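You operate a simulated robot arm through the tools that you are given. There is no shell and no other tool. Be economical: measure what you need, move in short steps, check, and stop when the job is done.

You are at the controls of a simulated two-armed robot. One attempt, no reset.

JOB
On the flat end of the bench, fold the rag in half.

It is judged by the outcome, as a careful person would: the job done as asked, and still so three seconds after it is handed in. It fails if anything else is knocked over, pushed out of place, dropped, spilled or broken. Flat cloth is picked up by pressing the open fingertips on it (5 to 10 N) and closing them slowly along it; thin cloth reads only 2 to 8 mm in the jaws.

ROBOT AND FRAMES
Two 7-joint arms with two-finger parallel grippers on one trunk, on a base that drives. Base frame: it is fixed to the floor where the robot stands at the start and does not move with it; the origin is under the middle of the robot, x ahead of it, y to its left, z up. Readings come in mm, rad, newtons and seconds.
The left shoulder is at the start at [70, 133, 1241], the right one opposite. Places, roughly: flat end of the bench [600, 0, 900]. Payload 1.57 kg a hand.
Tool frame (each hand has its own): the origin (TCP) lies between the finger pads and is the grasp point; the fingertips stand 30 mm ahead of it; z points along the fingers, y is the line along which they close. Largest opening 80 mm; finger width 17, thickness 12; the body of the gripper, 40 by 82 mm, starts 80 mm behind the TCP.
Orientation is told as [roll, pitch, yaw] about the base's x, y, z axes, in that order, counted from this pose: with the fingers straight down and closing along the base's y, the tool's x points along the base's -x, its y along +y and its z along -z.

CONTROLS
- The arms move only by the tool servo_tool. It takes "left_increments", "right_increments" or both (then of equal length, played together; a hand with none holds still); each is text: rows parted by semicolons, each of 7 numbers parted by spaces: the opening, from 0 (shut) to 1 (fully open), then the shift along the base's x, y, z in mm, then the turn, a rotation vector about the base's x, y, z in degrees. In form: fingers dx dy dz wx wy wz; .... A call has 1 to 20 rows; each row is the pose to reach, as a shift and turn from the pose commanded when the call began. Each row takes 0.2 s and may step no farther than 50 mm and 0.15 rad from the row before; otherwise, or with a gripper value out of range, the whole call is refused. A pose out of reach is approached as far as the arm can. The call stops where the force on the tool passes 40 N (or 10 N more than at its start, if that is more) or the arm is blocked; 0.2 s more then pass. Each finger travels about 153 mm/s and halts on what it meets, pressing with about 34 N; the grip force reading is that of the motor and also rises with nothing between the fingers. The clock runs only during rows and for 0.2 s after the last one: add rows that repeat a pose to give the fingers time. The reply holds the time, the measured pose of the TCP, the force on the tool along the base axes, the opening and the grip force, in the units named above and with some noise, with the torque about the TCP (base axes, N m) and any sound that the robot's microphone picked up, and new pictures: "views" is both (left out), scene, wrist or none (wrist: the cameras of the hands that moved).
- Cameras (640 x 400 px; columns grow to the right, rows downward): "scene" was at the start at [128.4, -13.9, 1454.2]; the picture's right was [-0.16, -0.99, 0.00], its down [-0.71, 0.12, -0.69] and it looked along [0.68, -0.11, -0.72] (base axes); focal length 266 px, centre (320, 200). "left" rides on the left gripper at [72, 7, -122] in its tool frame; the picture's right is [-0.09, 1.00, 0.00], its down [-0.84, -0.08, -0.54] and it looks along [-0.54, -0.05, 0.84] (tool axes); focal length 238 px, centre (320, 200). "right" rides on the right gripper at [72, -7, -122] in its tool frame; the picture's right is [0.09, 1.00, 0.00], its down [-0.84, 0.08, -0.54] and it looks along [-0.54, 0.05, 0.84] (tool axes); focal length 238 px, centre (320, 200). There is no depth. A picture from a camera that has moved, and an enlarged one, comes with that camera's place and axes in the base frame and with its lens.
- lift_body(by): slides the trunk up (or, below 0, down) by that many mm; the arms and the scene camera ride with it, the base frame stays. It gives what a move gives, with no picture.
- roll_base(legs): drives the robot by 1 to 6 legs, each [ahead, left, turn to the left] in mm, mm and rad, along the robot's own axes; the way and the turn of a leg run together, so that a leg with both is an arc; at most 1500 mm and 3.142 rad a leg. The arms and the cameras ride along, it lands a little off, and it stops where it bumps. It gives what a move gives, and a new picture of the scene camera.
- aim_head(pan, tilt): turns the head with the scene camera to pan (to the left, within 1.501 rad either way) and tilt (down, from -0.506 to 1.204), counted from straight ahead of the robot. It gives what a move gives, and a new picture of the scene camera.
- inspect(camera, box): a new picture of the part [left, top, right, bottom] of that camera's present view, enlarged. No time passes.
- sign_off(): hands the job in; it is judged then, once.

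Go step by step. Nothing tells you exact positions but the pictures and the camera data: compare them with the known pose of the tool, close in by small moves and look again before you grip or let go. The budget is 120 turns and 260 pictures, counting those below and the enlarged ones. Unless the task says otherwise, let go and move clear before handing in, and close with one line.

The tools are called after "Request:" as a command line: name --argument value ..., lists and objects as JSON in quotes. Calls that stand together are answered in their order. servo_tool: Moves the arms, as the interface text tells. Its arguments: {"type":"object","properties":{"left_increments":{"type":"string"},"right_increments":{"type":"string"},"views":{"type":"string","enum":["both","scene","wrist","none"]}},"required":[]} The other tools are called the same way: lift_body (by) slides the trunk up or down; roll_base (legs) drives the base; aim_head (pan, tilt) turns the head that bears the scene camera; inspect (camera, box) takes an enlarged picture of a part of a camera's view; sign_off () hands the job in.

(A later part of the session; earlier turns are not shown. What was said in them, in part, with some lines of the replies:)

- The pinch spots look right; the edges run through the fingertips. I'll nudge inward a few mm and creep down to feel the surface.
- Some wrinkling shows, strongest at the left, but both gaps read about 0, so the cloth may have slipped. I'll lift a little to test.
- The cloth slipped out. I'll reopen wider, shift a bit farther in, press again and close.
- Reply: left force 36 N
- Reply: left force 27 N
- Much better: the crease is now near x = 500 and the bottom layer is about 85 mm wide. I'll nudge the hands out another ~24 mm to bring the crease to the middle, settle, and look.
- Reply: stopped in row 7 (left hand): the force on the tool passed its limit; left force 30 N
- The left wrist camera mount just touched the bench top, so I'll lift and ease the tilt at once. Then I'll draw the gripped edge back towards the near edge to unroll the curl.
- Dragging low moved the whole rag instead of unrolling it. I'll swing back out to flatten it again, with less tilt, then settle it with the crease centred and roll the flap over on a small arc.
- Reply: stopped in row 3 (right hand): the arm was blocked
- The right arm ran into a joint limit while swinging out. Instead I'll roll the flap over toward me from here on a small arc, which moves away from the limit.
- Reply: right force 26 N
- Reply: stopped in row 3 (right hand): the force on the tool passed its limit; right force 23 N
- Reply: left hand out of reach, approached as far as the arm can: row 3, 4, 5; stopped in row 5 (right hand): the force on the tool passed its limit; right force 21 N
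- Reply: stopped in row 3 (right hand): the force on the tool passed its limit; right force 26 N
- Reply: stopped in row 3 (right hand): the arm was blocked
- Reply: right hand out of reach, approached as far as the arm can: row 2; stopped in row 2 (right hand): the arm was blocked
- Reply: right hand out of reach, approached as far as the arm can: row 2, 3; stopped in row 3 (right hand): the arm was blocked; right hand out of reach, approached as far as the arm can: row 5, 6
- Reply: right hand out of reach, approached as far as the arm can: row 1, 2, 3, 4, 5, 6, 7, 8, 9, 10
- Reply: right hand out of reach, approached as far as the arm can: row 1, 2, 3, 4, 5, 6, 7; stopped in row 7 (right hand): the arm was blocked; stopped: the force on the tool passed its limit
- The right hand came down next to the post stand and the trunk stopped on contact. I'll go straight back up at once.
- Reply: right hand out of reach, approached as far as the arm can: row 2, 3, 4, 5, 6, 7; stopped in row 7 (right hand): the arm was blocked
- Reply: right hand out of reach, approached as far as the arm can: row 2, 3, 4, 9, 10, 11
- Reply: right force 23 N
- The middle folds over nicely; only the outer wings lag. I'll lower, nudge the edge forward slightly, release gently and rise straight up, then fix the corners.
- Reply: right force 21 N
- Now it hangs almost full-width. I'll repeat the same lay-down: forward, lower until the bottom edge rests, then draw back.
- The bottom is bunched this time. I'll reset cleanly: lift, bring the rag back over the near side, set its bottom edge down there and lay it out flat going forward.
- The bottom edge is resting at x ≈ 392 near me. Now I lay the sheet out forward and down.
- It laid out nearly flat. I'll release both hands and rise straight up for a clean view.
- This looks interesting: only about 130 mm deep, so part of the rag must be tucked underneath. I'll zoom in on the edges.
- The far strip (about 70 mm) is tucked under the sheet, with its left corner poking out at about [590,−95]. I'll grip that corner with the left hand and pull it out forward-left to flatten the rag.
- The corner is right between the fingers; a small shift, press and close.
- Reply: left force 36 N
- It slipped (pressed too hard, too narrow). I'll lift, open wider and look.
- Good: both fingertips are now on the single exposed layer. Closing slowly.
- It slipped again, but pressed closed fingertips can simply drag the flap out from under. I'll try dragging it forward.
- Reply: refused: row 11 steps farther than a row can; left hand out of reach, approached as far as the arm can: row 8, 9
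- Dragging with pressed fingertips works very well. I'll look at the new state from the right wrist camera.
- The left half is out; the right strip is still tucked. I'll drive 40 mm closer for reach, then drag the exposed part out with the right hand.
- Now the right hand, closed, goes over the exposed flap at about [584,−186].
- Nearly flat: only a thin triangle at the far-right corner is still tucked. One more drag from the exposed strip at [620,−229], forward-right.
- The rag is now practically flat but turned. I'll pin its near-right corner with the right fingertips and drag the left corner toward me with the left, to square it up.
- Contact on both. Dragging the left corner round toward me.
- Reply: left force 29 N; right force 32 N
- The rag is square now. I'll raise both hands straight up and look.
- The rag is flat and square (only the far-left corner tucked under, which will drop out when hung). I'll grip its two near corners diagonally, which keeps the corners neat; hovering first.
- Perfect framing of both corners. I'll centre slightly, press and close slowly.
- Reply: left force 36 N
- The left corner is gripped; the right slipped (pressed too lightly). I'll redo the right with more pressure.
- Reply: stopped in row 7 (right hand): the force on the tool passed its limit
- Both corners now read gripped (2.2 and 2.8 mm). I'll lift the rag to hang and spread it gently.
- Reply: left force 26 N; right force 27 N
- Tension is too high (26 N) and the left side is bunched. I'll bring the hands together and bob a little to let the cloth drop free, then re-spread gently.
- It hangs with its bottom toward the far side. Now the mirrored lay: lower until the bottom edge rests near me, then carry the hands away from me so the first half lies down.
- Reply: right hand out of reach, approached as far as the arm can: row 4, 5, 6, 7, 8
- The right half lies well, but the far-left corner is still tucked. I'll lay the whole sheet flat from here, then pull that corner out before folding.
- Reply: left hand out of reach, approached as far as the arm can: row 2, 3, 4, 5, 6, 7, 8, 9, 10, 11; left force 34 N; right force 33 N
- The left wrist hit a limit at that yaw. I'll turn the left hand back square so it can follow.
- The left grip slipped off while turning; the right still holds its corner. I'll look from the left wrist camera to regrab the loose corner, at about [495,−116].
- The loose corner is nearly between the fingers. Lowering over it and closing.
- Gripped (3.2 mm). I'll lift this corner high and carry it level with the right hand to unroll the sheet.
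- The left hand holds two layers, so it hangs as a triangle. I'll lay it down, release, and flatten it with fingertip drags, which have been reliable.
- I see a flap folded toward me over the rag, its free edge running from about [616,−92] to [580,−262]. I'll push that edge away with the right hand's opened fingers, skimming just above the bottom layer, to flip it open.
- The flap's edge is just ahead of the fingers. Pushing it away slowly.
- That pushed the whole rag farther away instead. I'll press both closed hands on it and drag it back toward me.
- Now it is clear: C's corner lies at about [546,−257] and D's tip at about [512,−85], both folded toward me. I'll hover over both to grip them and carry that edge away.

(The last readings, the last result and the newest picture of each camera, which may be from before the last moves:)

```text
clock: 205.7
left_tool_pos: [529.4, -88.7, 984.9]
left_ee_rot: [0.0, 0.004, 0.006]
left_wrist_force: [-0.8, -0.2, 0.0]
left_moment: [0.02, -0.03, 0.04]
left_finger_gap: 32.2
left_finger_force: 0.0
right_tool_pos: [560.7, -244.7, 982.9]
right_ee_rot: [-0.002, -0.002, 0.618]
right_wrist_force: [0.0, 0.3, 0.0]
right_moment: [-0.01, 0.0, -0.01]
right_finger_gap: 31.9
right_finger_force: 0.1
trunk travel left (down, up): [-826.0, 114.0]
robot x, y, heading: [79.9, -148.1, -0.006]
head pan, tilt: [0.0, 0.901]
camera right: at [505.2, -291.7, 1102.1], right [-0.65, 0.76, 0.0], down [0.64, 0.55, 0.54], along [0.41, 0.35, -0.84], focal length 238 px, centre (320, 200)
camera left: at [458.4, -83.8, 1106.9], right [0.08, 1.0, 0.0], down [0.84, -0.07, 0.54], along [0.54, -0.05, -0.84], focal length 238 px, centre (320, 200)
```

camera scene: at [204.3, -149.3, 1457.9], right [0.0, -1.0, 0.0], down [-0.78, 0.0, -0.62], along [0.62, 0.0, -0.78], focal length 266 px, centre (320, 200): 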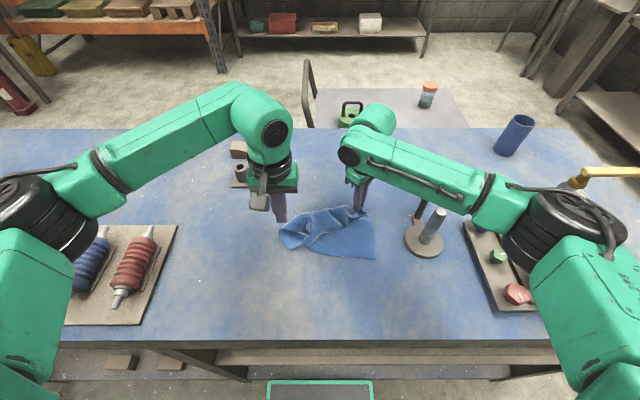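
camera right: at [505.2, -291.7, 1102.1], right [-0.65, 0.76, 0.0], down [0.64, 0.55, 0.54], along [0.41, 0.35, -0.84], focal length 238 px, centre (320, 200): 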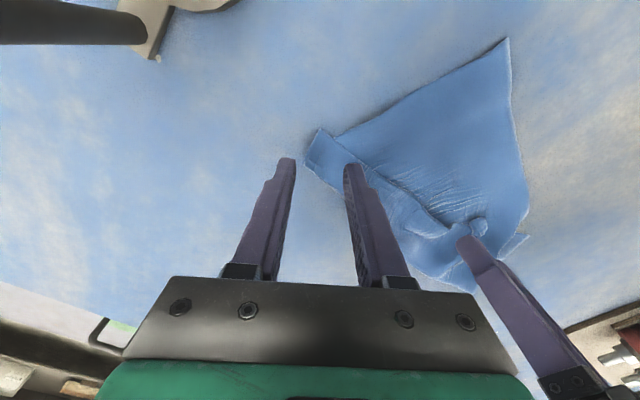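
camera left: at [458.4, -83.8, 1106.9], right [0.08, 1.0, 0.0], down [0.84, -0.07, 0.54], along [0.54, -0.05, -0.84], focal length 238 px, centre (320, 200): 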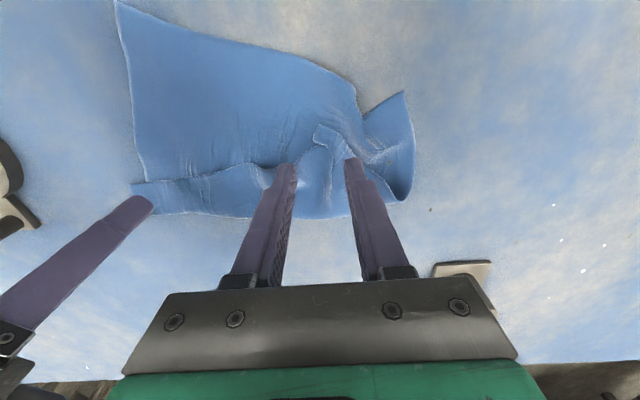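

Both are well placed. Small shifts, press and close.

Request:
servo_tool --left_increments "0.5 -4 0 -8 0 0 0; 0.5 -7 0 -18 0 0 0; 0.5 -7 0 -26 0 0 0; 0.5 -7 0 -31 0 0 0; 0.5 -7 0 -34 0 0 0; 0.46 -7 0 -36 0 0 0; 0.42 -7 0 -36 0 0 0; 0.38 -7 0 -36 0 0 0; 0.34 -7 0 -36 0 0 0; 0.3 -7 0 -36 0 0 0; 0.26 -7 0 -36 0 0 0; 0.22 -7 0 -36 0 0 0; 0.18 -7 0 -36 0 0 0; 0.14 -7 0 -36 0 0 0; 0.1 -7 0 -36 0 0 0; 0.06 -7 0 -36 0 0 0; 0.03 -7 0 -36 0 0 0; 0 -7 0 -36 0 0 0; 0 -7 0 -36 0 0 0; 0 -7 0 -36 0 0 0" --right_increments "0.45 -2 6 -8 0 0 0; 0.45 -4 12 -16 0 0 0; 0.45 -4 12 -24 0 0 0; 0.45 -4 12 -29 0 0 0; 0.45 -4 12 -32 0 0 0; 0.42 -4 12 -34 0 0 0; 0.39 -4 12 -34 0 0 0; 0.36 -4 12 -34 0 0 0; 0.33 -4 12 -34 0 0 0; 0.3 -4 12 -34 0 0 0; 0.26 -4 12 -34 0 0 0; 0.22 -4 12 -34 0 0 0; 0.18 -4 12 -34 0 0 0; 0.14 -4 12 -34 0 0 0; 0.1 -4 12 -34 0 0 0; 0.06 -4 12 -34 0 0 0; 0.03 -4 12 -34 0 0 0; 0 -4 12 -34 0 0 0; 0 -4 12 -34 0 0 0; 0 -4 12 -34 0 0 0" --views "none"

Request:
inspect --camera "scene" --box '[220, 150, 420, 290]'

```text
clock: 209.9
left_tool_pos: [517.9, -88.5, 952.0]
left_ee_rot: [-0.002, 0.0, 0.007]
left_wrist_force: [2.4, 2.8, 19.0]
left_moment: [0.17, -0.14, 0.01]
left_finger_gap: 3.0
left_finger_force: 24.6
right_tool_pos: [552.2, -233.3, 951.8]
right_ee_rot: [-0.005, -0.008, 0.618]
right_wrist_force: [-1.1, -0.6, 26.2]
right_moment: [0.04, -0.03, 0.03]
right_finger_gap: 2.1
right_finger_force: 23.7
trunk travel left (down, up): [-826.0, 114.0]
robot x, y, heading: [80.4, -147.9, -0.002]
head pan, tilt: [0.0, 0.901]
```

```text
2.86 times, centred on (320, 220) of scene
camera zoom: at [196.3, -148.1, 1458.7], right [0.0, -1.0, 0.0], down [-0.78, 0.0, -0.63], along [0.63, 0.0, -0.78], focal length 760 px, centre (320, 143)
```

zoom: 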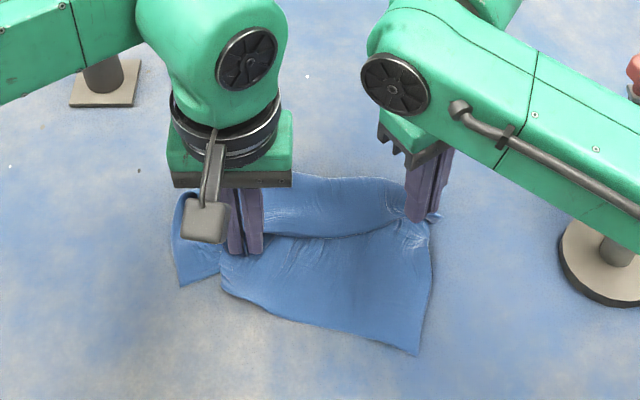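

Both gripped. Lifting to hang free, spreading a little.

Request:
servo_tool --left_increments "0 0 0 15 0 0 0; 0 0 2 38 0 0 0; 0 0 4 62 0 0 0; 0 -2 6 88 0 0 0; 0 -4 8 114 0 0 0; 0 -6 10 140 0 0 0; 0 -8 12 165 0 0 0; 0 -8 14 190 0 0 0; 0 -8 14 213 0 0 0; 0 -8 14 230 0 0 0; 0 -8 14 245 0 0 0; 0 -8 14 230 0 0 0; 0 -8 14 245 0 0 0; 0 -8 14 245 0 0 0; 0 -8 14 245 0 0 0" --right_increments "0 0 0 15 0 0 0; 0 -3 -1 38 0 0 0; 0 -8 -2 62 0 0 0; 0 -14 -3 88 0 0 0; 0 -20 -4 114 0 0 0; 0 -26 -5 140 0 0 0; 0 -34 -6 165 0 0 0; 0 -40 -8 190 0 0 0; 0 -40 -8 213 0 0 0; 0 -40 -8 230 0 0 0; 0 -40 -8 245 0 0 0; 0 -40 -8 230 0 0 0; 0 -40 -8 245 0 0 0; 0 -40 -8 245 0 0 0; 0 -40 -8 245 0 0 0" --views "none"

Request:
inspect --camera "scene" --box '[220, 130, 420, 270]'

```text
clock: 213.1
left_tool_pos: [515.3, -75.5, 1193.4]
left_ee_rot: [0.001, 0.005, 0.006]
left_wrist_force: [-1.7, -8.8, 1.4]
left_moment: [-0.25, 0.01, -0.12]
left_finger_gap: 2.9
left_finger_force: 24.1
right_tool_pos: [515.8, -241.2, 1193.8]
right_ee_rot: [-0.003, -0.003, 0.616]
right_wrist_force: [2.0, 8.9, 0.1]
right_moment: [0.31, 0.0, -0.09]
right_finger_gap: 1.7
right_finger_force: 23.7
trunk travel left (down, up): [-826.0, 114.0]
robot x, y, heading: [81.0, -146.7, -0.003]
head pan, tilt: [0.0, 0.901]
```

```text
2.86 times, centred on (320, 200) of scene
camera zoom: at [205.1, -149.3, 1457.8], right [0.0, -1.0, 0.0], down [-0.78, 0.0, -0.62], along [0.62, 0.0, -0.78], focal length 760 px, centre (320, 200)
```

zoom: 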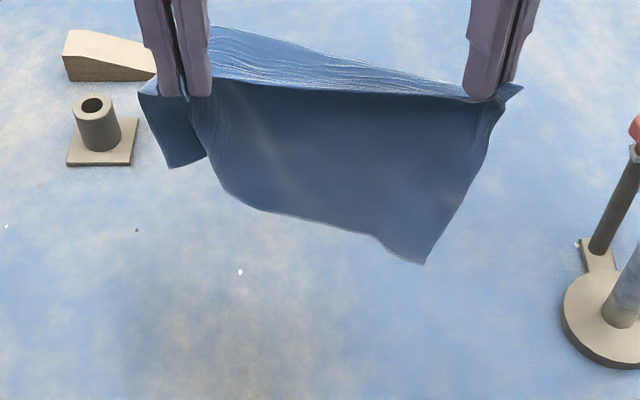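

The left hand still holds an extra fold, with the fourth corner hanging beside it. I'll lay it down going forward and release; then that corner can be dragged out on the table.

Request:
servo_tool --left_increments "0 -20 0 -20 0 0 0; 0 -40 0 -45 0 0 0; 0 -45 0 -70 0 0 0; 0 -40 0 -92 0 0 0; 0 -30 0 -112 0 0 0; 0 -16 0 -130 0 0 0; 0 0 0 -146 0 0 0; 0 16 0 -160 0 0 0; 0 32 0 -174 0 0 0; 0 48 0 -188 0 0 0; 0 62 0 -202 0 0 0; 0 74 0 -214 0 0 0; 0 84 0 -226 0 0 0; 0 90 0 -236 0 0 0; 0.15 90 0 -237 0 0 0; 0.35 90 0 -237 0 0 0; 0.35 90 0 -225 0 0 0; 0.35 90 5 -190 0 0 0; 0.35 90 30 -150 0 0 0; 0.35 85 70 -125 0 0 0" --right_increments "0 -20 0 -20 0 0 0; 0 -40 0 -45 0 0 0; 0 -45 0 -70 0 0 0; 0 -40 0 -92 0 0 0; 0 -30 0 -112 0 0 0; 0 -16 0 -130 0 0 0; 0 0 0 -146 0 0 0; 0 16 0 -160 0 0 0; 0 32 0 -174 0 0 0; 0 48 0 -188 0 0 0; 0 62 0 -202 0 0 0; 0 74 0 -214 0 0 0; 0 84 0 -226 0 0 0; 0 90 0 -236 0 0 0; 0.15 90 0 -237 0 0 0; 0.35 90 0 -237 0 0 0; 0.35 90 0 -225 0 0 0; 0.35 90 0 -190 0 0 -7; 0.35 90 0 -150 0 0 -14; 0.35 85 -10 -110 0 0 -21" --views "none"

Request:
inspect --camera "scene" --box '[220, 130, 420, 270]'

```text
clock: 217.3
left_tool_pos: [595.5, -5.5, 1071.9]
left_ee_rot: [-0.003, 0.001, 0.006]
left_wrist_force: [-0.6, -0.1, -0.7]
left_moment: [-0.02, -0.01, 0.01]
left_finger_gap: 27.8
left_finger_force: 0.0
right_tool_pos: [598.2, -249.2, 1085.7]
right_ee_rot: [-0.004, -0.001, 0.25]
right_wrist_force: [0.0, 1.1, 0.0]
right_moment: [-0.02, 0.02, -0.02]
right_finger_gap: 28.1
right_finger_force: 0.0
trunk travel left (down, up): [-826.0, 114.0]
robot x, y, heading: [81.7, -147.5, 0.001]
head pan, tilt: [0.0, 0.901]
```

```text
2.86 times, centred on (320, 200) of scene
camera zoom: at [202.2, -147.7, 1458.0], right [0.0, -1.0, 0.0], down [-0.78, 0.0, -0.62], along [0.62, 0.0, -0.78], focal length 760 px, centre (320, 200)
```

zoom: 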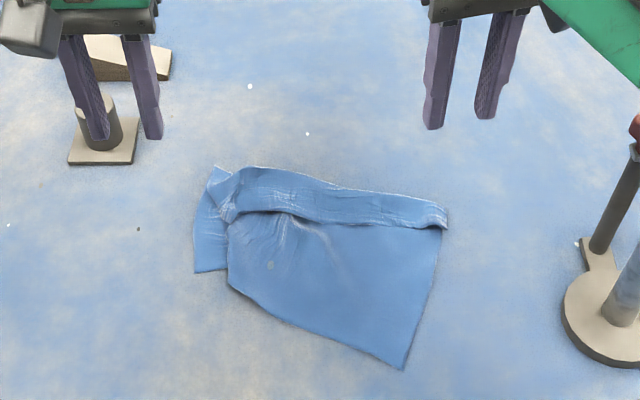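

Much tidier: a narrow hem is folded at the far edge, and a strip on the left is tucked under with its corner peeking out. I'll drag that left strip out with the left fingertips.

Request:
servo_tool --left_increments "0 -3 -20 -10 0 0 0; 0 -7 -43 -40 0 0 0; 0 -7 -43 -80 0 0 0; 0 -7 -43 -105 0 0 0; 0 -7 -43 -117 0 0 0; 0 -7 -43 -123 0 0 0; 0 -7 -43 -125 0 0 0; 0 -6 -38 -125 0 0 0; 0 -5 -30 -125 0 0 0; 0 -4 -22 -125 0 0 0; 0 -3 -14 -125 0 0 0; 0 -2 -6 -125 0 0 0; 0 -1 2 -125 0 0 0; 0 0 8 -125 0 0 0; 0 0 8 -110 0 0 0; 0 0 8 -70 0 0 0; 0 0 30 -30 0 0 0; 0 0 50 0 0 0 0" --views "none"

Request:
inspect --camera "scene" --box '[220, 130, 420, 270]'

```text
clock: 218.9
left_tool_pos: [594.2, -50.8, 952.0]
left_ee_rot: [-0.01, -0.011, 0.012]
left_wrist_force: [-5.1, 2.6, 20.3]
left_moment: [0.14, 0.25, 0.01]
left_finger_gap: 0.0
left_finger_force: 21.3
right_tool_pos: [597.9, -250.3, 1084.3]
right_ee_rot: [-0.001, -0.004, 0.253]
right_wrist_force: [0.3, 0.3, 1.0]
right_moment: [-0.01, 0.07, 0.02]
right_finger_gap: 28.1
right_finger_force: 0.0
trunk travel left (down, up): [-826.0, 114.0]
robot x, y, heading: [80.7, -145.2, -0.004]
head pan, tilt: [0.0, 0.901]
stopped in row 7 (left hand): the force on the tool passed its limit (the readings are from after the stop); the commanded pose is now the measured one
```

```text
2.86 times, centred on (320, 200) of scene
camera zoom: at [201.6, -149.5, 1458.1], right [0.0, -1.0, 0.0], down [-0.78, 0.0, -0.62], along [0.62, 0.0, -0.78], focal length 760 px, centre (320, 200)
```

zoom: 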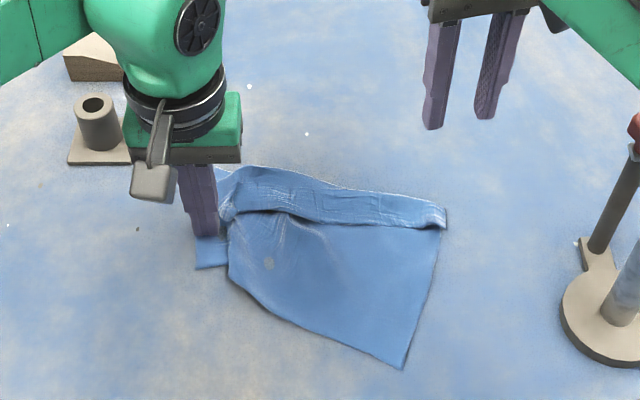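

Pressed firmly on the strip (20 N). Now I drag it outward to the left and lift off.

Request:
servo_tool --left_increments "0 0 6 0 0 0 0; 0 0 12 0 0 0 0; 0 0 19 0 0 0 0; 0 0 26 0 0 0 0; 0 0 33 0 0 0 0; 0 0 40 0 0 0 0; 0 0 47 0 0 0 0; 0 0 52 0 0 0 0; 0 0 52 12 0 0 0; 0 0 52 50 0 0 0; 0 -5 75 90 0 0 0; 0 -15 105 115 0 0 0" --views "none"

Request:
inspect --camera "scene" --box '[220, 130, 420, 270]'

```text
clock: 221.5
left_tool_pos: [578.4, 55.7, 1065.3]
left_ee_rot: [-0.005, -0.005, 0.01]
left_wrist_force: [-0.6, 0.3, -0.3]
left_moment: [-0.01, -0.02, 0.0]
left_finger_gap: 0.0
left_finger_force: 21.1
right_tool_pos: [599.6, -248.3, 1084.2]
right_ee_rot: [-0.003, -0.002, 0.251]
right_wrist_force: [0.0, 0.8, -0.1]
right_moment: [-0.01, -0.02, 0.02]
right_finger_gap: 27.8
right_finger_force: 0.1
trunk travel left (down, up): [-826.0, 114.0]
robot x, y, heading: [75.4, -143.9, -0.003]
head pan, tilt: [0.0, 0.901]
```

```text
2.86 times, centred on (320, 200) of scene
camera zoom: at [204.0, -146.6, 1457.8], right [0.0, -1.0, 0.0], down [-0.78, 0.0, -0.62], along [0.62, 0.0, -0.78], focal length 760 px, centre (320, 200)
```

zoom: 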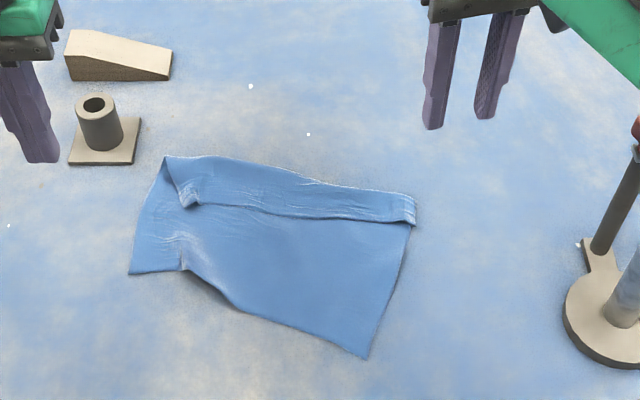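

Now the rag is flat with just a hem turned toward me; its corners D [618,−25] and C [596,−227] lie on top, ready to be drawn to A [553,13] and B [474,−182]. That is exactly the half fold. I'll grip both hem corners.

Request:
servo_tool --left_increments "0.3 17 -34 0 0 0 0; 0.5 34 -68 -10 0 0 0; 0.5 50 -100 -45 0 0 0; 0.5 52 -103 -85 0 0 0; 0.5 52 -103 -105 0 0 0; 0.5 52 -103 -112 0 0 0; 0.5 52 -103 -115 0 0 0; 0.45 52 -103 -116 0 0 0; 0.4 52 -103 -116 0 0 0; 0.36 52 -103 -116 0 0 0; 0.32 52 -103 -116 0 0 0; 0.28 52 -103 -116 0 0 0; 0.24 52 -103 -116 0 0 0; 0.2 52 -103 -116 0 0 0; 0.16 52 -103 -116 0 0 0; 0.12 52 -103 -116 0 0 0; 0.08 52 -103 -116 0 0 0; 0.04 52 -103 -116 0 0 0; 0 52 -103 -116 0 0 0; 0 52 -103 -116 0 0 0" --right_increments "0.4 3 15 -30 0 0 7; 0.45 6 30 -65 0 0 14; 0.45 7 45 -100 0 0 21; 0.45 7 45 -120 0 0 21; 0.45 7 45 -128 0 0 21; 0.45 7 45 -132 0 0 21; 0.45 7 45 -134 0 0 21; 0.42 7 45 -135 0 0 21; 0.38 7 45 -135 0 0 21; 0.34 7 45 -135 0 0 21; 0.3 7 45 -135 0 0 21; 0.26 7 45 -135 0 0 21; 0.22 7 45 -135 0 0 21; 0.18 7 45 -135 0 0 21; 0.15 7 45 -135 0 0 21; 0.12 7 45 -135 0 0 21; 0.08 7 45 -135 0 0 21; 0.04 7 45 -135 0 0 21; 0 7 45 -135 0 0 21; 0 7 45 -135 0 0 21" --views "wrist"

```text
clock: 225.7
left_tool_pos: [626.7, -49.3, 952.5]
left_ee_rot: [-0.009, -0.015, 0.009]
left_wrist_force: [-1.4, -10.3, 32.9]
left_moment: [-0.37, 0.11, -0.2]
left_finger_gap: 4.5
left_finger_force: 25.2
right_tool_pos: [600.7, -204.3, 952.9]
right_ee_rot: [-0.003, -0.009, 0.617]
right_wrist_force: [1.4, 10.9, 8.4]
right_moment: [0.36, -0.09, 0.02]
right_finger_gap: 2.8
right_finger_force: 24.4
trunk travel left (down, up): [-826.0, 114.0]
robot x, y, heading: [78.7, -145.9, 0.001]
head pan, tilt: [0.0, 0.901]
camera right: at [545.3, -251.7, 1071.8], right [-0.65, 0.76, -0.01], down [0.63, 0.55, 0.55], along [0.42, 0.35, -0.84], focal length 238 px, centre (320, 200)
camera left: at [553.3, -42.7, 1072.9], right [0.08, 1.0, -0.01], down [0.83, -0.06, 0.55], along [0.55, -0.05, -0.83], focal length 238 px, centre (320, 200)
```

right: 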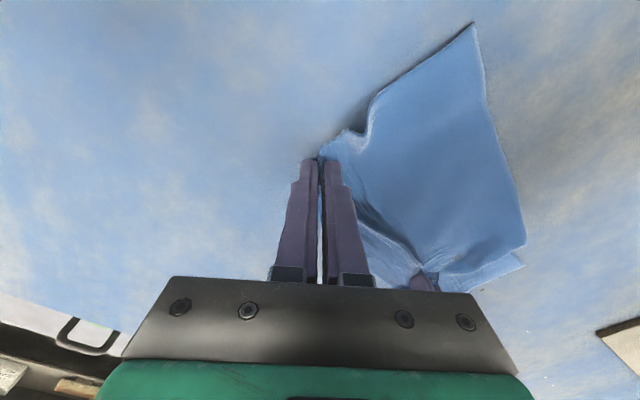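
left: 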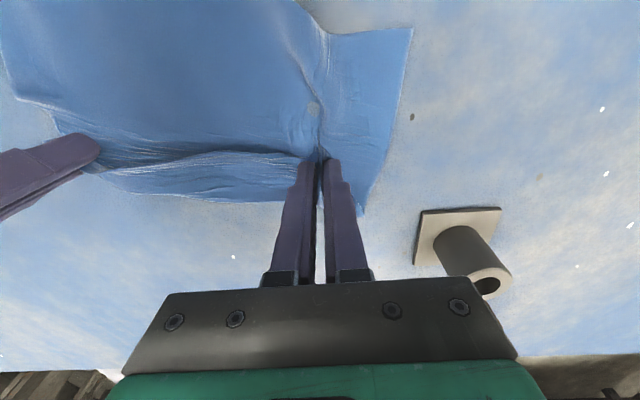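

The left read 4.5 mm, so it caught both layers (pressed too hard). I'll redo just the left, more lightly and nearer the hem's free edge.

Request:
servo_tool --left_increments "0.1 0 0 3 0 0 0; 0.4 0 0 10 0 0 0; 0.4 0 0 14 0 0 0; 0.4 2 6 14 0 0 0; 0.4 2 6 8 0 0 0; 0.4 2 6 6 0 0 0; 0.4 2 6 4.5 0 0 0; 0.37 2 6 4.5 0 0 0; 0.34 2 6 4.5 0 0 0; 0.31 2 6 4.5 0 0 0; 0.28 2 6 4.5 0 0 0; 0.25 2 6 4.5 0 0 0; 0.22 2 6 4.5 0 0 0; 0.19 2 6 4.5 0 0 0; 0.16 2 6 4.5 0 0 0; 0.12 2 6 4.5 0 0 0; 0.08 2 6 4.5 0 0 0; 0.04 2 6 4.5 0 0 0; 0 2 6 4.5 0 0 0; 0 2 6 4.5 0 0 0" --views "wrist"

```text
clock: 229.9
left_tool_pos: [629.7, -42.6, 954.2]
left_ee_rot: [-0.005, -0.01, 0.011]
left_wrist_force: [0.1, 0.9, 0.0]
left_moment: [-0.01, 0.0, -0.01]
left_finger_gap: 2.4
left_finger_force: 23.3
right_tool_pos: [603.7, -206.4, 951.8]
right_ee_rot: [-0.006, -0.008, 0.617]
right_wrist_force: [-0.6, -3.8, 30.2]
right_moment: [-0.19, -0.06, -0.03]
right_finger_gap: 2.8
right_finger_force: 23.8
trunk travel left (down, up): [-826.0, 114.0]
robot x, y, heading: [80.0, -146.9, -0.003]
head pan, tilt: [0.0, 0.901]
camera left: at [557.1, -35.6, 1075.3], right [0.08, 1.0, 0.0], down [0.83, -0.07, 0.55], along [0.55, -0.05, -0.83], focal length 238 px, centre (320, 200)
```

left: 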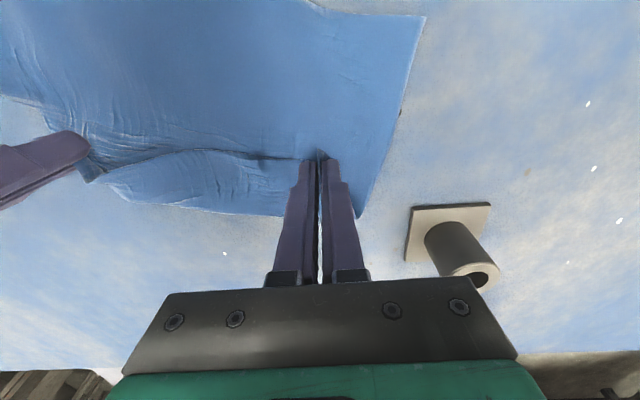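

The left now holds only the hem layer (2.4 mm) with the bottom flat. Now I carry both corners low over the rag to the near corners A and B.

Request:
servo_tool --left_increments "0 0 2 8 0 0 0; 0 -3 4 18 0 0 0; 0 -8 8 28 0 0 0; 0 -14 12 35 0 0 0; 0 -20 16 38 0 0 0; 0 -27 20 38 0 0 0; 0 -34 24 37 0 0 0; 0 -41 28 33 0 0 0; 0 -48 33 28 0 0 0; 0 -55 37 22 0 0 0; 0 -61 41 15 0 0 0; 0 -65 43 8 0 0 0; 0 -65 43 8 0 0 0" --right_increments "0 0 0 10 0 0 0; 0 -6 3 20 0 0 0; 0 -15 6 30 0 0 0; 0 -26 10 38 0 0 0; 0 -37 14 42 0 0 0; 0 -49 19 42 0 0 0; 0 -61 24 41 0 0 0; 0 -73 29 37 0 0 0; 0 -86 34 32 0 0 0; 0 -98 39 25 0 0 0; 0 -109 44 17 0 0 0; 0 -117 48 10 0 0 0; 0 -117 48 10 0 0 0" --views "wrist"

Request:
inspect --camera "scene" --box '[220, 150, 420, 290]'

```text
clock: 232.7
left_tool_pos: [569.0, 1.4, 959.3]
left_ee_rot: [-0.004, -0.005, 0.011]
left_wrist_force: [-0.9, 0.1, 0.3]
left_moment: [-0.03, 0.04, 0.01]
left_finger_gap: 2.4
left_finger_force: 23.5
right_tool_pos: [490.9, -157.0, 959.2]
right_ee_rot: [-0.002, -0.002, 0.619]
right_wrist_force: [0.2, -0.4, 3.0]
right_moment: [-0.03, 0.0, 0.05]
right_finger_gap: 2.7
right_finger_force: 24.0
trunk travel left (down, up): [-826.0, 114.0]
robot x, y, heading: [80.5, -148.2, 0.001]
head pan, tilt: [0.0, 0.901]
camera right: at [435.3, -203.6, 1078.2], right [-0.65, 0.76, 0.0], down [0.64, 0.55, 0.54], along [0.41, 0.35, -0.84], focal length 238 px, centre (320, 200)
camera left: at [495.7, 7.5, 1081.0], right [0.08, 1.0, -0.01], down [0.83, -0.07, 0.55], along [0.55, -0.05, -0.84], focal length 238 px, centre (320, 200)
```

right: 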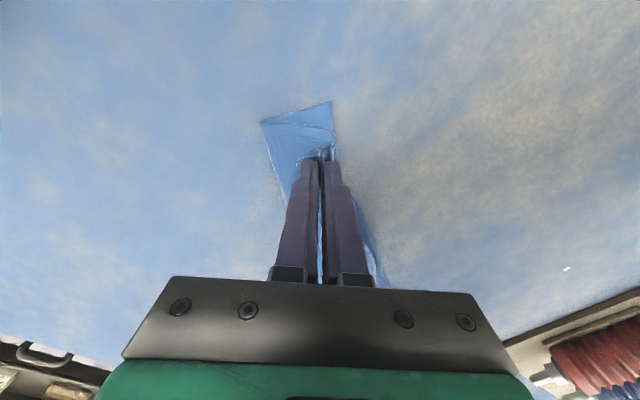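
left: 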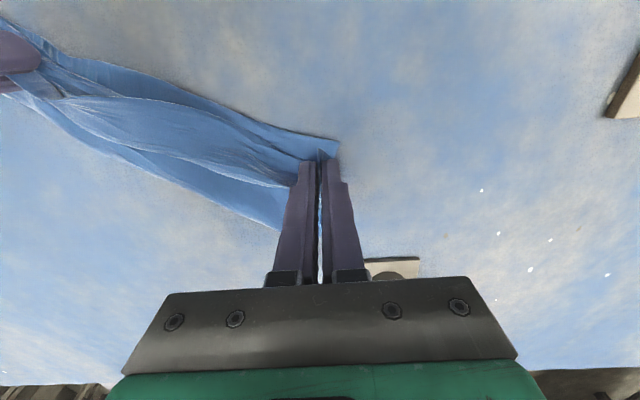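

```text
2.86 times, centred on (320, 220) of scene
camera zoom: at [204.3, -149.6, 1457.9], right [0.0, -1.0, 0.0], down [-0.78, 0.0, -0.62], along [0.62, 0.0, -0.78], focal length 760 px, centre (320, 143)
```

zoom: 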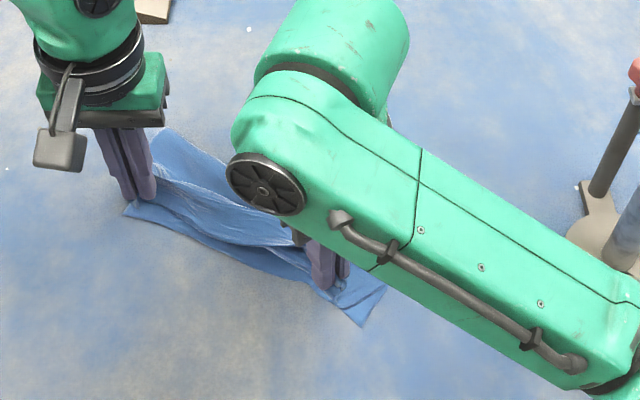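

That looks like a proper half fold: the held corners now lie by A and B. I'll set them down, open gently and rise straight up.

Request:
servo_tool --left_increments "0 0 0 -3 0 0 0; 0 0 0 -4 0 0 0; 0.1 0 0 -4 0 0 0; 0.2 0 0 -4 0 0 0; 0.3 0 0 -3 0 0 0; 0.3 0 0 6 0 0 0; 0.3 0 0 20 0 0 0; 0.3 0 0 50 0 0 0; 0.3 0 20 90 0 0 0; 0.3 0 60 105 0 0 0" --right_increments "0 0 0 -3 0 0 0; 0 0 0 -4 0 0 0; 0.1 0 0 -4 0 0 0; 0.2 0 0 -4 0 0 0; 0.3 0 0 -3 0 0 0; 0.3 0 0 6 0 0 0; 0.3 0 0 20 0 0 0; 0.3 0 0 50 0 0 0; 0.3 0 -10 95 0 0 -6; 0.3 10 -50 120 0 0 -12" --views "none"

Request:
servo_tool --right_increments "0.3 10 -40 20 0 0 -6; 0.3 20 -80 40 0 0 -12; 0.3 30 -110 60 0 0 -17" --views "none"

Request:
inspect --camera "scene" --box '[240, 165, 390, 275]'

```text
clock: 234.9
left_tool_pos: [568.8, 61.9, 1065.5]
left_ee_rot: [-0.006, -0.007, 0.01]
left_wrist_force: [-0.9, -0.5, -0.6]
left_moment: [0.01, -0.01, -0.02]
left_finger_gap: 24.0
left_finger_force: 0.0
right_tool_pos: [498.1, -205.4, 1080.9]
right_ee_rot: [-0.003, 0.0, 0.407]
right_wrist_force: [0.0, -0.8, -0.5]
right_moment: [0.02, -0.03, 0.0]
right_finger_gap: 24.0
right_finger_force: 0.1
trunk travel left (down, up): [-826.0, 114.0]
robot x, y, heading: [80.8, -149.0, 0.001]
head pan, tilt: [0.0, 0.901]
```

```text
clock: 235.7
left_tool_pos: [569.5, 61.6, 1065.1]
left_ee_rot: [-0.006, -0.006, 0.011]
left_wrist_force: [-0.3, -0.7, 0.4]
left_moment: [0.0, -0.01, -0.03]
left_finger_gap: 23.9
left_finger_force: 0.1
right_tool_pos: [530.1, -318.8, 1140.1]
right_ee_rot: [-0.001, -0.001, 0.111]
right_wrist_force: [0.7, -0.5, 0.2]
right_moment: [0.02, -0.02, 0.01]
right_finger_gap: 24.2
right_finger_force: 0.1
trunk travel left (down, up): [-826.0, 114.0]
robot x, y, heading: [82.4, -152.6, -0.0]
head pan, tilt: [0.0, 0.901]
```

```text
3.64 times, centred on (315, 220) of scene
camera zoom: at [204.5, -149.3, 1457.8], right [0.0, -1.0, 0.0], down [-0.78, 0.0, -0.62], along [0.62, 0.0, -0.78], focal length 968 px, centre (338, 127)
```

zoom: 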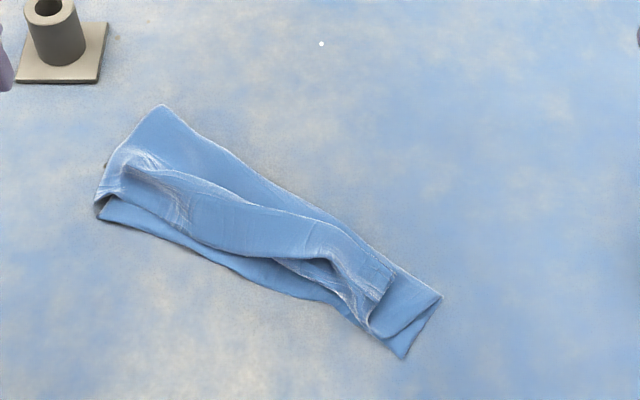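

It's now a folded band with the far crease on the left about 105 mm from A; the right end is still bunched. I'll take a closer look at it.

Request:
inspect --camera "scene" --box '[305, 215, 360, 270]'

Request:
inspect --camera "right" --box '[320, 0, 640, 200]'

```text
7.27 times, centred on (332, 242) of scene
camera zoom: at [204.5, -149.3, 1457.8], right [0.0, -1.0, 0.0], down [-0.78, 0.0, -0.62], along [0.62, 0.0, -0.78], focal length 1936 px, centre (229, -109)
```

zoom: 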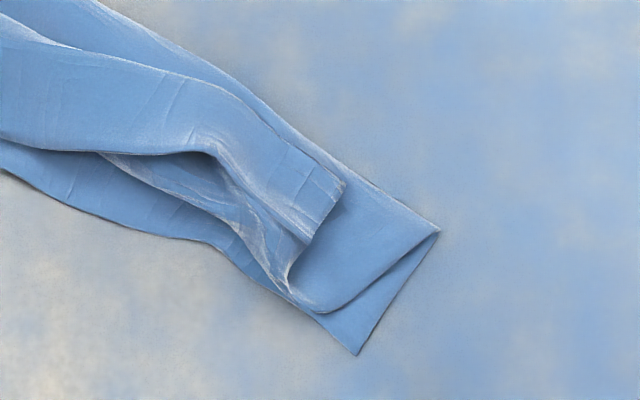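

```text
2.00 times, centred on (480, 100) of right
camera zoom: at [459.5, -332.6, 1259.5], right [-0.2, 0.98, 0.0], down [0.82, 0.17, 0.54], along [0.53, 0.11, -0.84], focal length 477 px, centre (0, 400)
```

zoom: 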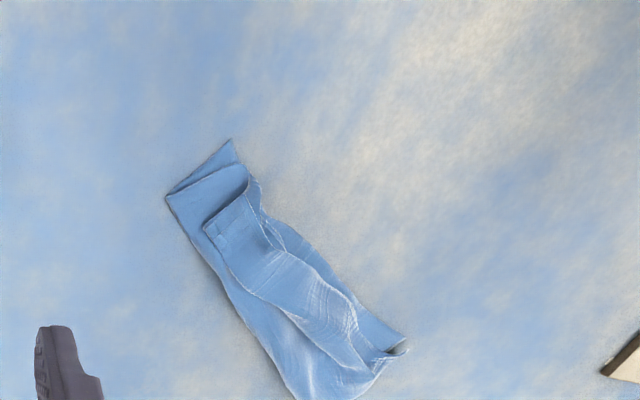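

I can see the remaining problem: a 35 mm strip of the top layer's edge is turned back on itself. I'll press both closed fingertips on that strip and drag it toward me, so it unrolls out to the bottom edge.

Request:
servo_tool --left_increments "0 -2 -30 0 0 0 0; 0 -4 -60 0 0 0 0; 0 -6 -90 -15 0 0 0; 0 -9 -120 -45 0 0 0; 0 -9 -120 -80 0 0 0; 0 -9 -120 -100 0 0 0; 0 -9 -120 -108 0 0 0; 0 -9 -120 -112 0 0 0; 0 -14 -117 -112 0 0 0; 0 -20 -114 -112 0 0 0; 0 -26 -111 -113 0 0 0; 0 -32 -108 -113 0 0 0; 0 -38 -105 -113 0 0 0; 0 -44 -103 -113 0 0 0; 0 -50 -100 -113 0 0 0; 0 -54 -98 -113 0 0 0; 0 -54 -98 -98 0 0 0; 0 -54 -98 -60 0 0 0; 0 -50 -70 -25 0 0 0; 0 -45 -35 0 0 0 0" --right_increments "0 -6 38 -5 0 0 0; 0 -12 76 -30 0 0 0; 0 -18 114 -65 0 0 0; 0 -25 150 -95 0 0 0; 0 -25 156 -130 0 0 0; 0 -25 156 -165 0 0 0; 0 -25 156 -180 0 0 0; 0 -25 156 -187 0 0 0; 0 -30 158 -187 0 0 0; 0 -36 161 -187 0 0 0; 0 -42 164 -188 0 0 0; 0 -48 167 -188 0 0 0; 0 -54 170 -188 0 0 0; 0 -60 173 -188 0 0 0; 0 -66 176 -188 0 0 0; 0 -70 178 -188 0 0 0; 0 -70 178 -173 0 0 0; 0 -70 178 -135 0 0 0; 0 -65 160 -100 0 0 0; 0 -60 130 -65 0 0 0" --views "none"

Request:
inspect --camera "scene" --box '[240, 175, 390, 285]'

```text
refused: row 3 steps farther than a row can; nothing moved
```

```text
3.64 times, centred on (315, 230) of scene
camera zoom: at [204.5, -149.3, 1457.8], right [0.0, -1.0, 0.0], down [-0.78, 0.0, -0.62], along [0.62, 0.0, -0.78], focal length 968 px, centre (338, 91)
```

zoom: 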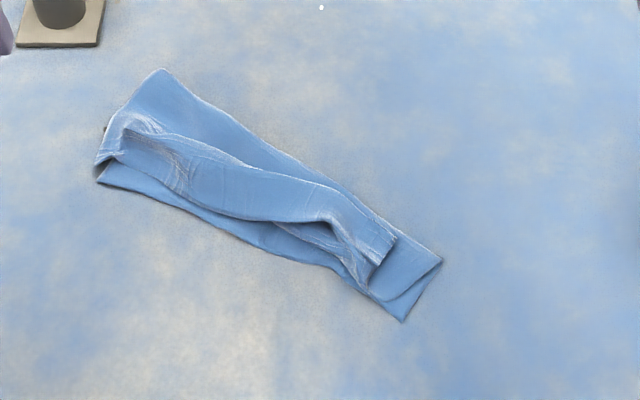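

One row was too long; I repeat it with smaller steps.

Request:
servo_tool --left_increments "0 -2 -30 0 0 0 0; 0 -4 -60 0 0 0 0; 0 -6 -90 -15 0 0 0; 0 -9 -115 -45 0 0 0; 0 -9 -120 -80 0 0 0; 0 -9 -120 -100 0 0 0; 0 -9 -120 -108 0 0 0; 0 -9 -120 -112 0 0 0; 0 -14 -117 -112 0 0 0; 0 -20 -114 -112 0 0 0; 0 -26 -111 -113 0 0 0; 0 -32 -108 -113 0 0 0; 0 -38 -105 -113 0 0 0; 0 -44 -103 -113 0 0 0; 0 -50 -100 -113 0 0 0; 0 -54 -98 -113 0 0 0; 0 -54 -98 -98 0 0 0; 0 -54 -98 -60 0 0 0; 0 -50 -75 -25 0 0 0; 0 -45 -45 0 0 0 0" --right_increments "0 -8 45 -5 0 0 0; 0 -14 88 -20 0 0 0; 0 -20 126 -45 0 0 0; 0 -25 150 -85 0 0 0; 0 -25 156 -130 0 0 0; 0 -25 156 -165 0 0 0; 0 -25 156 -180 0 0 0; 0 -25 156 -187 0 0 0; 0 -30 158 -187 0 0 0; 0 -36 161 -187 0 0 0; 0 -42 164 -188 0 0 0; 0 -48 167 -188 0 0 0; 0 -54 170 -188 0 0 0; 0 -60 173 -188 0 0 0; 0 -66 176 -188 0 0 0; 0 -70 178 -188 0 0 0; 0 -70 178 -173 0 0 0; 0 -70 178 -135 0 0 0; 0 -65 160 -100 0 0 0; 0 -60 130 -68 0 0 0" --views "none"

Request:
inspect --camera "scene" --box '[240, 175, 390, 285]'

```text
clock: 239.9
left_tool_pos: [524.7, 17.1, 1066.2]
left_ee_rot: [-0.005, -0.005, 0.009]
left_wrist_force: [0.0, -0.1, -0.3]
left_moment: [-0.02, -0.01, 0.03]
left_finger_gap: 0.0
left_finger_force: 21.3
right_tool_pos: [468.9, -188.6, 1070.7]
right_ee_rot: [-0.001, 0.001, 0.111]
right_wrist_force: [-0.3, -0.6, 0.7]
right_moment: [0.01, -0.01, 0.0]
right_finger_gap: 0.0
right_finger_force: 21.8
trunk travel left (down, up): [-826.0, 114.0]
robot x, y, heading: [82.5, -148.2, -0.003]
head pan, tilt: [0.0, 0.901]
```

```text
3.64 times, centred on (315, 230) of scene
camera zoom: at [203.6, -149.5, 1457.8], right [0.0, -1.0, 0.0], down [-0.78, 0.0, -0.62], along [0.62, 0.0, -0.78], focal length 968 px, centre (338, 91)
```

zoom: 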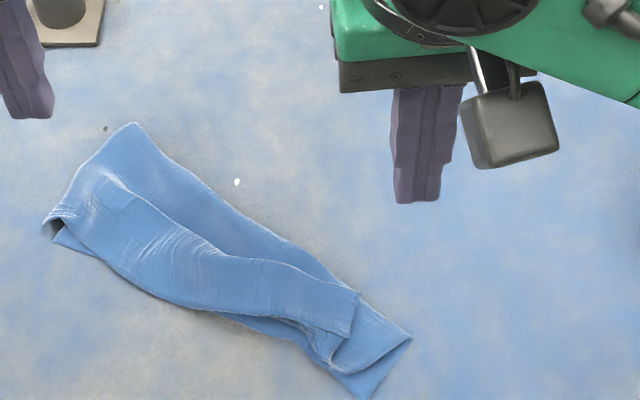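

The turned-back strip now reaches the bottom edge on the left and middle; the right end (corner C) still lies back. I'll grip just that corner with the right hand.

Request:
servo_tool --right_increments "0.2 -1 6 -5 0 0 -7; 0.35 -2 12 -10 0 0 -14; 0.4 -4 18 -25 0 0 -21; 0.4 -5 24 -45 0 0 -28; 0.4 -6 31 -70 0 0 -35; 0.4 -8 38 -92 0 0 -42; 0.4 -8 41 -106 0 0 -46; 0.4 -8 41 -113 0 0 -46; 0.4 -8 41 -116 0 0 -46; 0.37 -8 41 -117 0 0 -46; 0.33 -8 41 -117 0 0 -46; 0.29 -8 41 -117 0 0 -46; 0.25 -8 41 -117 0 0 -46; 0.21 -8 41 -117 0 0 -46; 0.17 -8 41 -117 0 0 -46; 0.13 -8 41 -117 0 0 -46; 0.09 -8 41 -117 0 0 -46; 0.05 -8 41 -117 0 0 -46; 0 -8 41 -117 0 0 -46; 0 -8 41 -117 0 0 -46" --views "wrist"

```text
clock: 244.1
left_tool_pos: [525.0, 16.3, 1065.3]
left_ee_rot: [-0.006, -0.007, 0.01]
left_wrist_force: [0.7, -0.1, 0.9]
left_moment: [0.02, 0.01, 0.02]
left_finger_gap: 0.0
left_finger_force: 21.2
right_tool_pos: [460.4, -144.8, 954.9]
right_ee_rot: [0.001, -0.002, -0.691]
right_wrist_force: [1.0, 2.6, 10.4]
right_moment: [0.08, -0.1, 0.01]
right_finger_gap: 2.5
right_finger_force: 23.8
trunk travel left (down, up): [-826.0, 114.0]
robot x, y, heading: [79.9, -152.3, -0.001]
head pan, tilt: [0.0, 0.901]
camera right: at [401.0, -104.0, 1073.9], right [0.56, 0.83, 0.0], down [0.69, -0.47, 0.54], along [0.45, -0.31, -0.84], focal length 238 px, centre (320, 200)
```

right: 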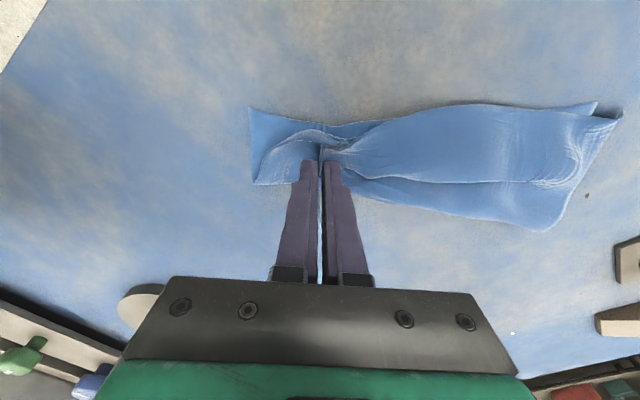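

C's corner is gripped (2.5 mm). I'll lift it over and lay it on corner B, then release and rise.

Request:
servo_tool --right_increments "0 0 0 15 0 0 0; 0 -3 -1 30 0 0 0; 0 -10 -3 44 0 0 0; 0 -20 -5 48 0 0 0; 0 -30 -7 44 0 0 0; 0 -38 -9 34 0 0 0; 0 -43 -10 22 0 0 0; 0 -45 -10 10 0 0 0; 0 -45 -10 1 0 0 0; 0.1 -45 -10 1 0 0 0; 0.2 -45 -10 1 0 0 0; 0.3 -45 -10 3 0 0 0; 0.3 -45 -10 15 0 0 0; 0.3 -45 -10 45 0 0 6; 0.3 -40 -30 85 0 0 13; 0.3 -30 -60 110 0 0 20; 0.3 -20 -95 125 0 0 27; 0.3 -10 -130 135 0 0 34; 0.3 -10 -150 140 0 0 40" --views "none"

Request:
inspect --camera "scene" --box '[240, 185, 390, 295]'

```text
clock: 248.1
left_tool_pos: [524.4, 16.2, 1065.2]
left_ee_rot: [-0.006, -0.007, 0.01]
left_wrist_force: [-0.3, -0.1, 0.8]
left_moment: [0.01, 0.01, 0.0]
left_finger_gap: 0.0
left_finger_force: 20.9
right_tool_pos: [451.4, -296.2, 1092.9]
right_ee_rot: [-0.002, 0.0, 0.01]
right_wrist_force: [-0.5, 0.1, 0.3]
right_moment: [0.01, -0.02, 0.01]
right_finger_gap: 24.2
right_finger_force: 0.1
trunk travel left (down, up): [-826.0, 114.0]
robot x, y, heading: [83.1, -153.2, -0.006]
head pan, tilt: [0.0, 0.901]
```

```text
3.64 times, centred on (315, 240) of scene
camera zoom: at [203.8, -149.9, 1457.9], right [0.0, -1.0, 0.0], down [-0.78, 0.0, -0.62], along [0.62, 0.0, -0.78], focal length 968 px, centre (338, 54)
```

zoom: 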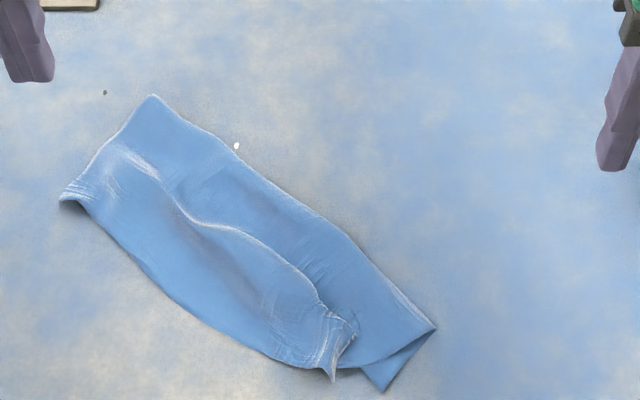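

Excellent: the top layer now covers the bottom. Corner C is about 25 mm short of B with a slack ridge, so I'll pin the left end with the left fingertips and draw C along to B with the right.

Request:
servo_tool --left_increments "0 -3 -6 0 0 0 0; 0 -6 -12 -20 0 0 0; 0 -10 -20 -50 0 0 0; 0 -10 -20 -80 0 0 0; 0 -10 -20 -100 0 0 0; 0 -10 -20 -108 0 0 0; 0 -10 -20 -112 0 0 0; 0 -10 -20 -113 0 0 0; 0 -10 -20 -113 0 0 0; 0 -10 -20 -113 0 0 0; 0 -10 -20 -113 0 0 0; 0 -10 -20 -113 0 0 0; 0 -10 -20 -113 0 0 0; 0 -10 -20 -113 0 0 0; 0 -10 -20 -100 0 0 0; 0 -10 -15 -60 0 0 0; 0 -10 10 -20 0 0 0; 0 0 40 0 0 0 0; 0 0 70 0 0 0 0" --right_increments "0 -8 42 0 0 0 0; 0 -16 84 -5 0 0 0; 0 -24 122 -25 0 0 0; 0 -32 150 -60 0 0 0; 0 -35 159 -100 0 0 0; 0 -35 159 -128 0 0 0; 0 -35 159 -137 0 0 0; 0 -35 159 -141 0 0 0; 0 -37 155 -141 0 0 0; 0 -39 150 -141 0 0 0; 0 -41 145 -141 0 0 0; 0 -44 140 -141 0 0 0; 0 -46 135 -141 0 0 0; 0 -47 132 -141 0 0 0; 0 -47 132 -125 0 0 0; 0 -47 130 -85 0 0 0; 0 -40 100 -50 0 0 0; 0 -30 60 -20 0 0 0; 0 -20 20 0 0 0 0" --views "none"

Request:
inspect --camera "scene" --box '[240, 185, 390, 295]'

```text
refused: row 18 steps farther than a row can; nothing moved
```

```text
3.64 times, centred on (315, 240) of scene
camera zoom: at [203.8, -149.9, 1457.9], right [0.0, -1.0, 0.0], down [-0.78, 0.0, -0.62], along [0.62, 0.0, -0.78], focal length 968 px, centre (338, 54)
```

zoom: 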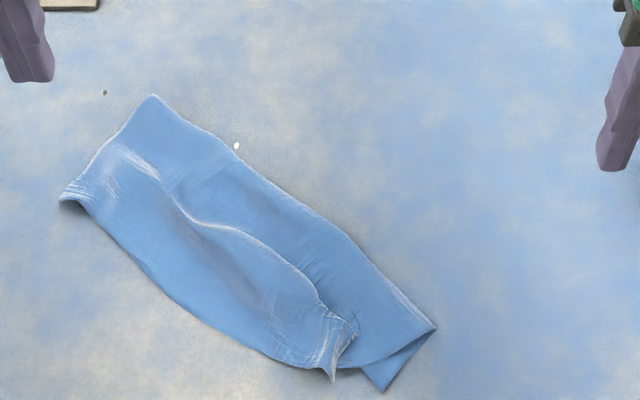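

One retreat row was too long; repeating with smaller steps.

Request:
servo_tool --left_increments "0 -3 -6 0 0 0 0; 0 -6 -12 -20 0 0 0; 0 -10 -20 -50 0 0 0; 0 -10 -20 -80 0 0 0; 0 -10 -20 -100 0 0 0; 0 -10 -20 -108 0 0 0; 0 -10 -20 -112 0 0 0; 0 -10 -20 -113 0 0 0; 0 -10 -20 -113 0 0 0; 0 -10 -20 -113 0 0 0; 0 -10 -20 -113 0 0 0; 0 -10 -20 -113 0 0 0; 0 -10 -20 -113 0 0 0; 0 -10 -20 -113 0 0 0; 0 -10 -20 -100 0 0 0; 0 -10 -15 -65 0 0 0; 0 -10 0 -30 0 0 0; 0 -5 25 -5 0 0 0; 0 0 55 0 0 0 0" --right_increments "0 -8 42 0 0 0 0; 0 -16 84 -5 0 0 0; 0 -24 122 -25 0 0 0; 0 -32 150 -60 0 0 0; 0 -35 159 -100 0 0 0; 0 -35 159 -128 0 0 0; 0 -35 159 -137 0 0 0; 0 -35 159 -141 0 0 0; 0 -37 155 -141 0 0 0; 0 -39 150 -141 0 0 0; 0 -41 145 -141 0 0 0; 0 -44 140 -141 0 0 0; 0 -46 135 -141 0 0 0; 0 -47 132 -141 0 0 0; 0 -47 132 -125 0 0 0; 0 -47 130 -88 0 0 0; 0 -42 110 -55 0 0 0; 0 -36 78 -30 0 0 0; 0 -28 40 -10 0 0 0" --views "none"

Request:
inspect --camera "scene" --box '[240, 185, 390, 295]'

```text
clock: 252.1
left_tool_pos: [523.3, 69.5, 1065.1]
left_ee_rot: [-0.005, -0.006, 0.01]
left_wrist_force: [0.3, 1.3, 0.2]
left_moment: [0.01, -0.01, 0.0]
left_finger_gap: 0.1
left_finger_force: 21.6
right_tool_pos: [422.0, -257.0, 1084.2]
right_ee_rot: [-0.002, -0.003, 0.007]
right_wrist_force: [0.7, -0.3, 0.1]
right_moment: [0.01, -0.02, -0.01]
right_finger_gap: 0.1
right_finger_force: 21.5
trunk travel left (down, up): [-826.0, 114.0]
robot x, y, heading: [75.0, -146.5, -0.004]
head pan, tilt: [0.0, 0.901]
```

```text
3.64 times, centred on (315, 240) of scene
camera zoom: at [203.3, -149.5, 1457.9], right [0.0, -1.0, 0.0], down [-0.78, 0.0, -0.62], along [0.62, 0.0, -0.78], focal length 968 px, centre (338, 54)
```

zoom: 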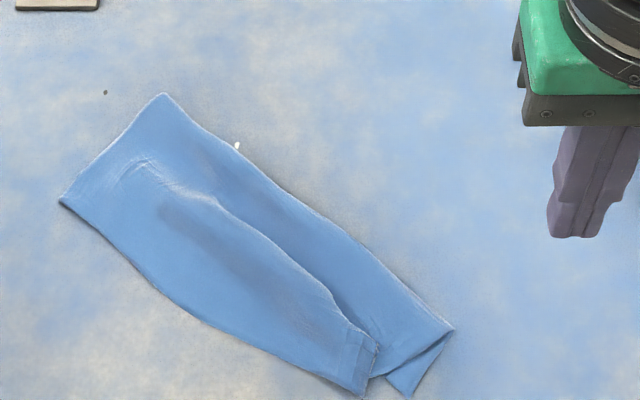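

Very close to a clean half fold. One last small drag to bring corner C the remaining 25 mm to B, again pinning the left end.

Request:
servo_tool --left_increments "0 -3 -25 0 0 0 0; 0 -6 -50 -15 0 0 0; 0 -9 -73 -45 0 0 0; 0 -9 -73 -80 0 0 0; 0 -9 -73 -100 0 0 0; 0 -9 -73 -108 0 0 0; 0 -9 -73 -112 0 0 0; 0 -9 -73 -113 0 0 0; 0 -9 -73 -113 0 0 0; 0 -9 -73 -113 0 0 0; 0 -9 -73 -113 0 0 0; 0 -9 -73 -113 0 0 0; 0 -9 -73 -100 0 0 0; 0 -9 -68 -65 0 0 0; 0 -9 -53 -30 0 0 0; 0 -5 -28 -5 0 0 0; 0 0 0 0 0 0 0; 0 0 30 20 0 0 0" --right_increments "0 -5 35 0 0 0 0; 0 -10 70 -15 0 0 0; 0 -19 104 -45 0 0 0; 0 -19 104 -85 0 0 0; 0 -19 104 -115 0 0 0; 0 -19 104 -127 0 0 0; 0 -19 104 -132 0 0 0; 0 -20 99 -132 0 0 0; 0 -21 94 -132 0 0 0; 0 -22 88 -132 0 0 0; 0 -23 82 -132 0 0 0; 0 -23 78 -132 0 0 0; 0 -23 78 -115 0 0 0; 0 -23 76 -78 0 0 0; 0 -20 60 -45 0 0 0; 0 -15 30 -20 0 0 0; 0 -8 -10 0 0 0 0; 0 0 -50 10 0 0 0" --views "none"

Request:
inspect --camera "scene" --box '[240, 185, 390, 300]'

Request:
inspect --camera "scene" --box '[0, 0, 640, 400]'

```text
clock: 255.9
left_tool_pos: [522.7, 100.0, 1084.4]
left_ee_rot: [-0.006, -0.007, 0.009]
left_wrist_force: [0.2, -0.4, 0.7]
left_moment: [0.01, -0.03, -0.02]
left_finger_gap: 0.0
left_finger_force: 21.1
right_tool_pos: [421.2, -307.6, 1096.2]
right_ee_rot: [-0.001, -0.002, 0.009]
right_wrist_force: [0.4, -0.1, 0.2]
right_moment: [-0.03, -0.02, -0.01]
right_finger_gap: 0.0
right_finger_force: 21.0
trunk travel left (down, up): [-826.0, 114.0]
robot x, y, heading: [78.7, -148.2, -0.002]
head pan, tilt: [0.0, 0.901]
```

```text
3.48 times, centred on (315, 242) of scene
camera zoom: at [202.8, -149.9, 1458.0], right [0.0, -1.0, 0.0], down [-0.78, 0.0, -0.62], along [0.62, 0.0, -0.78], focal length 926 px, centre (337, 52)
```

zoom: 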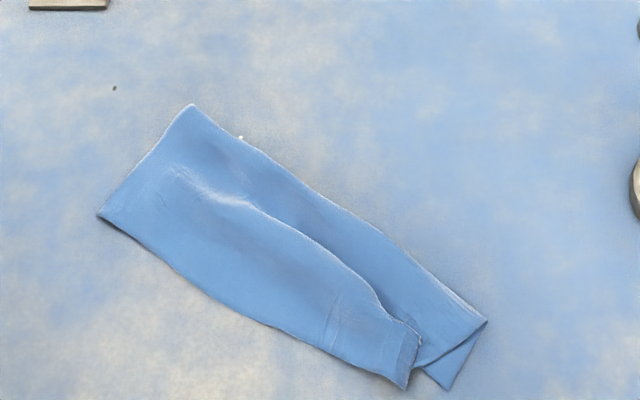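

```text
1.00 times, centred on (320, 200) of scene
camera zoom: at [202.8, -149.9, 1458.0], right [0.0, -1.0, 0.0], down [-0.78, 0.0, -0.62], along [0.62, 0.0, -0.78], focal length 266 px, centre (320, 200)
```

zoom: 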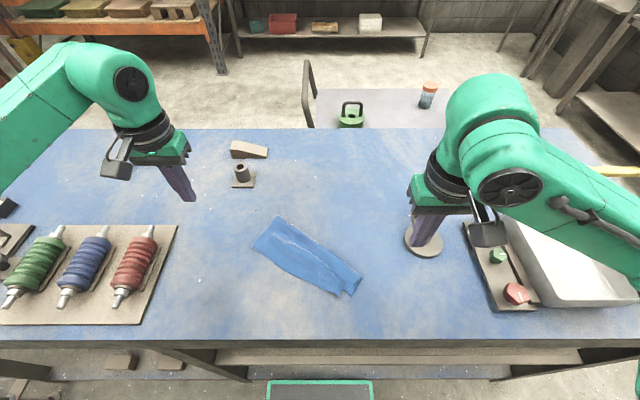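

The rag now lies folded once across its middle, with the top layer over the bottom layer. Both hands are empty and clear, and everything else on the bench looks in its place, so I'm handing in.

Request:
sign_off

```text
The job is handed in.
```

The rag is folded in half on the flat end of the bench, but not perfectly: one corner sits about 20 mm off its mate and a slack ridge remains in the top layer. The hands are clear; the right one touched the post stand once, but the stand and everything else look undisturbed.
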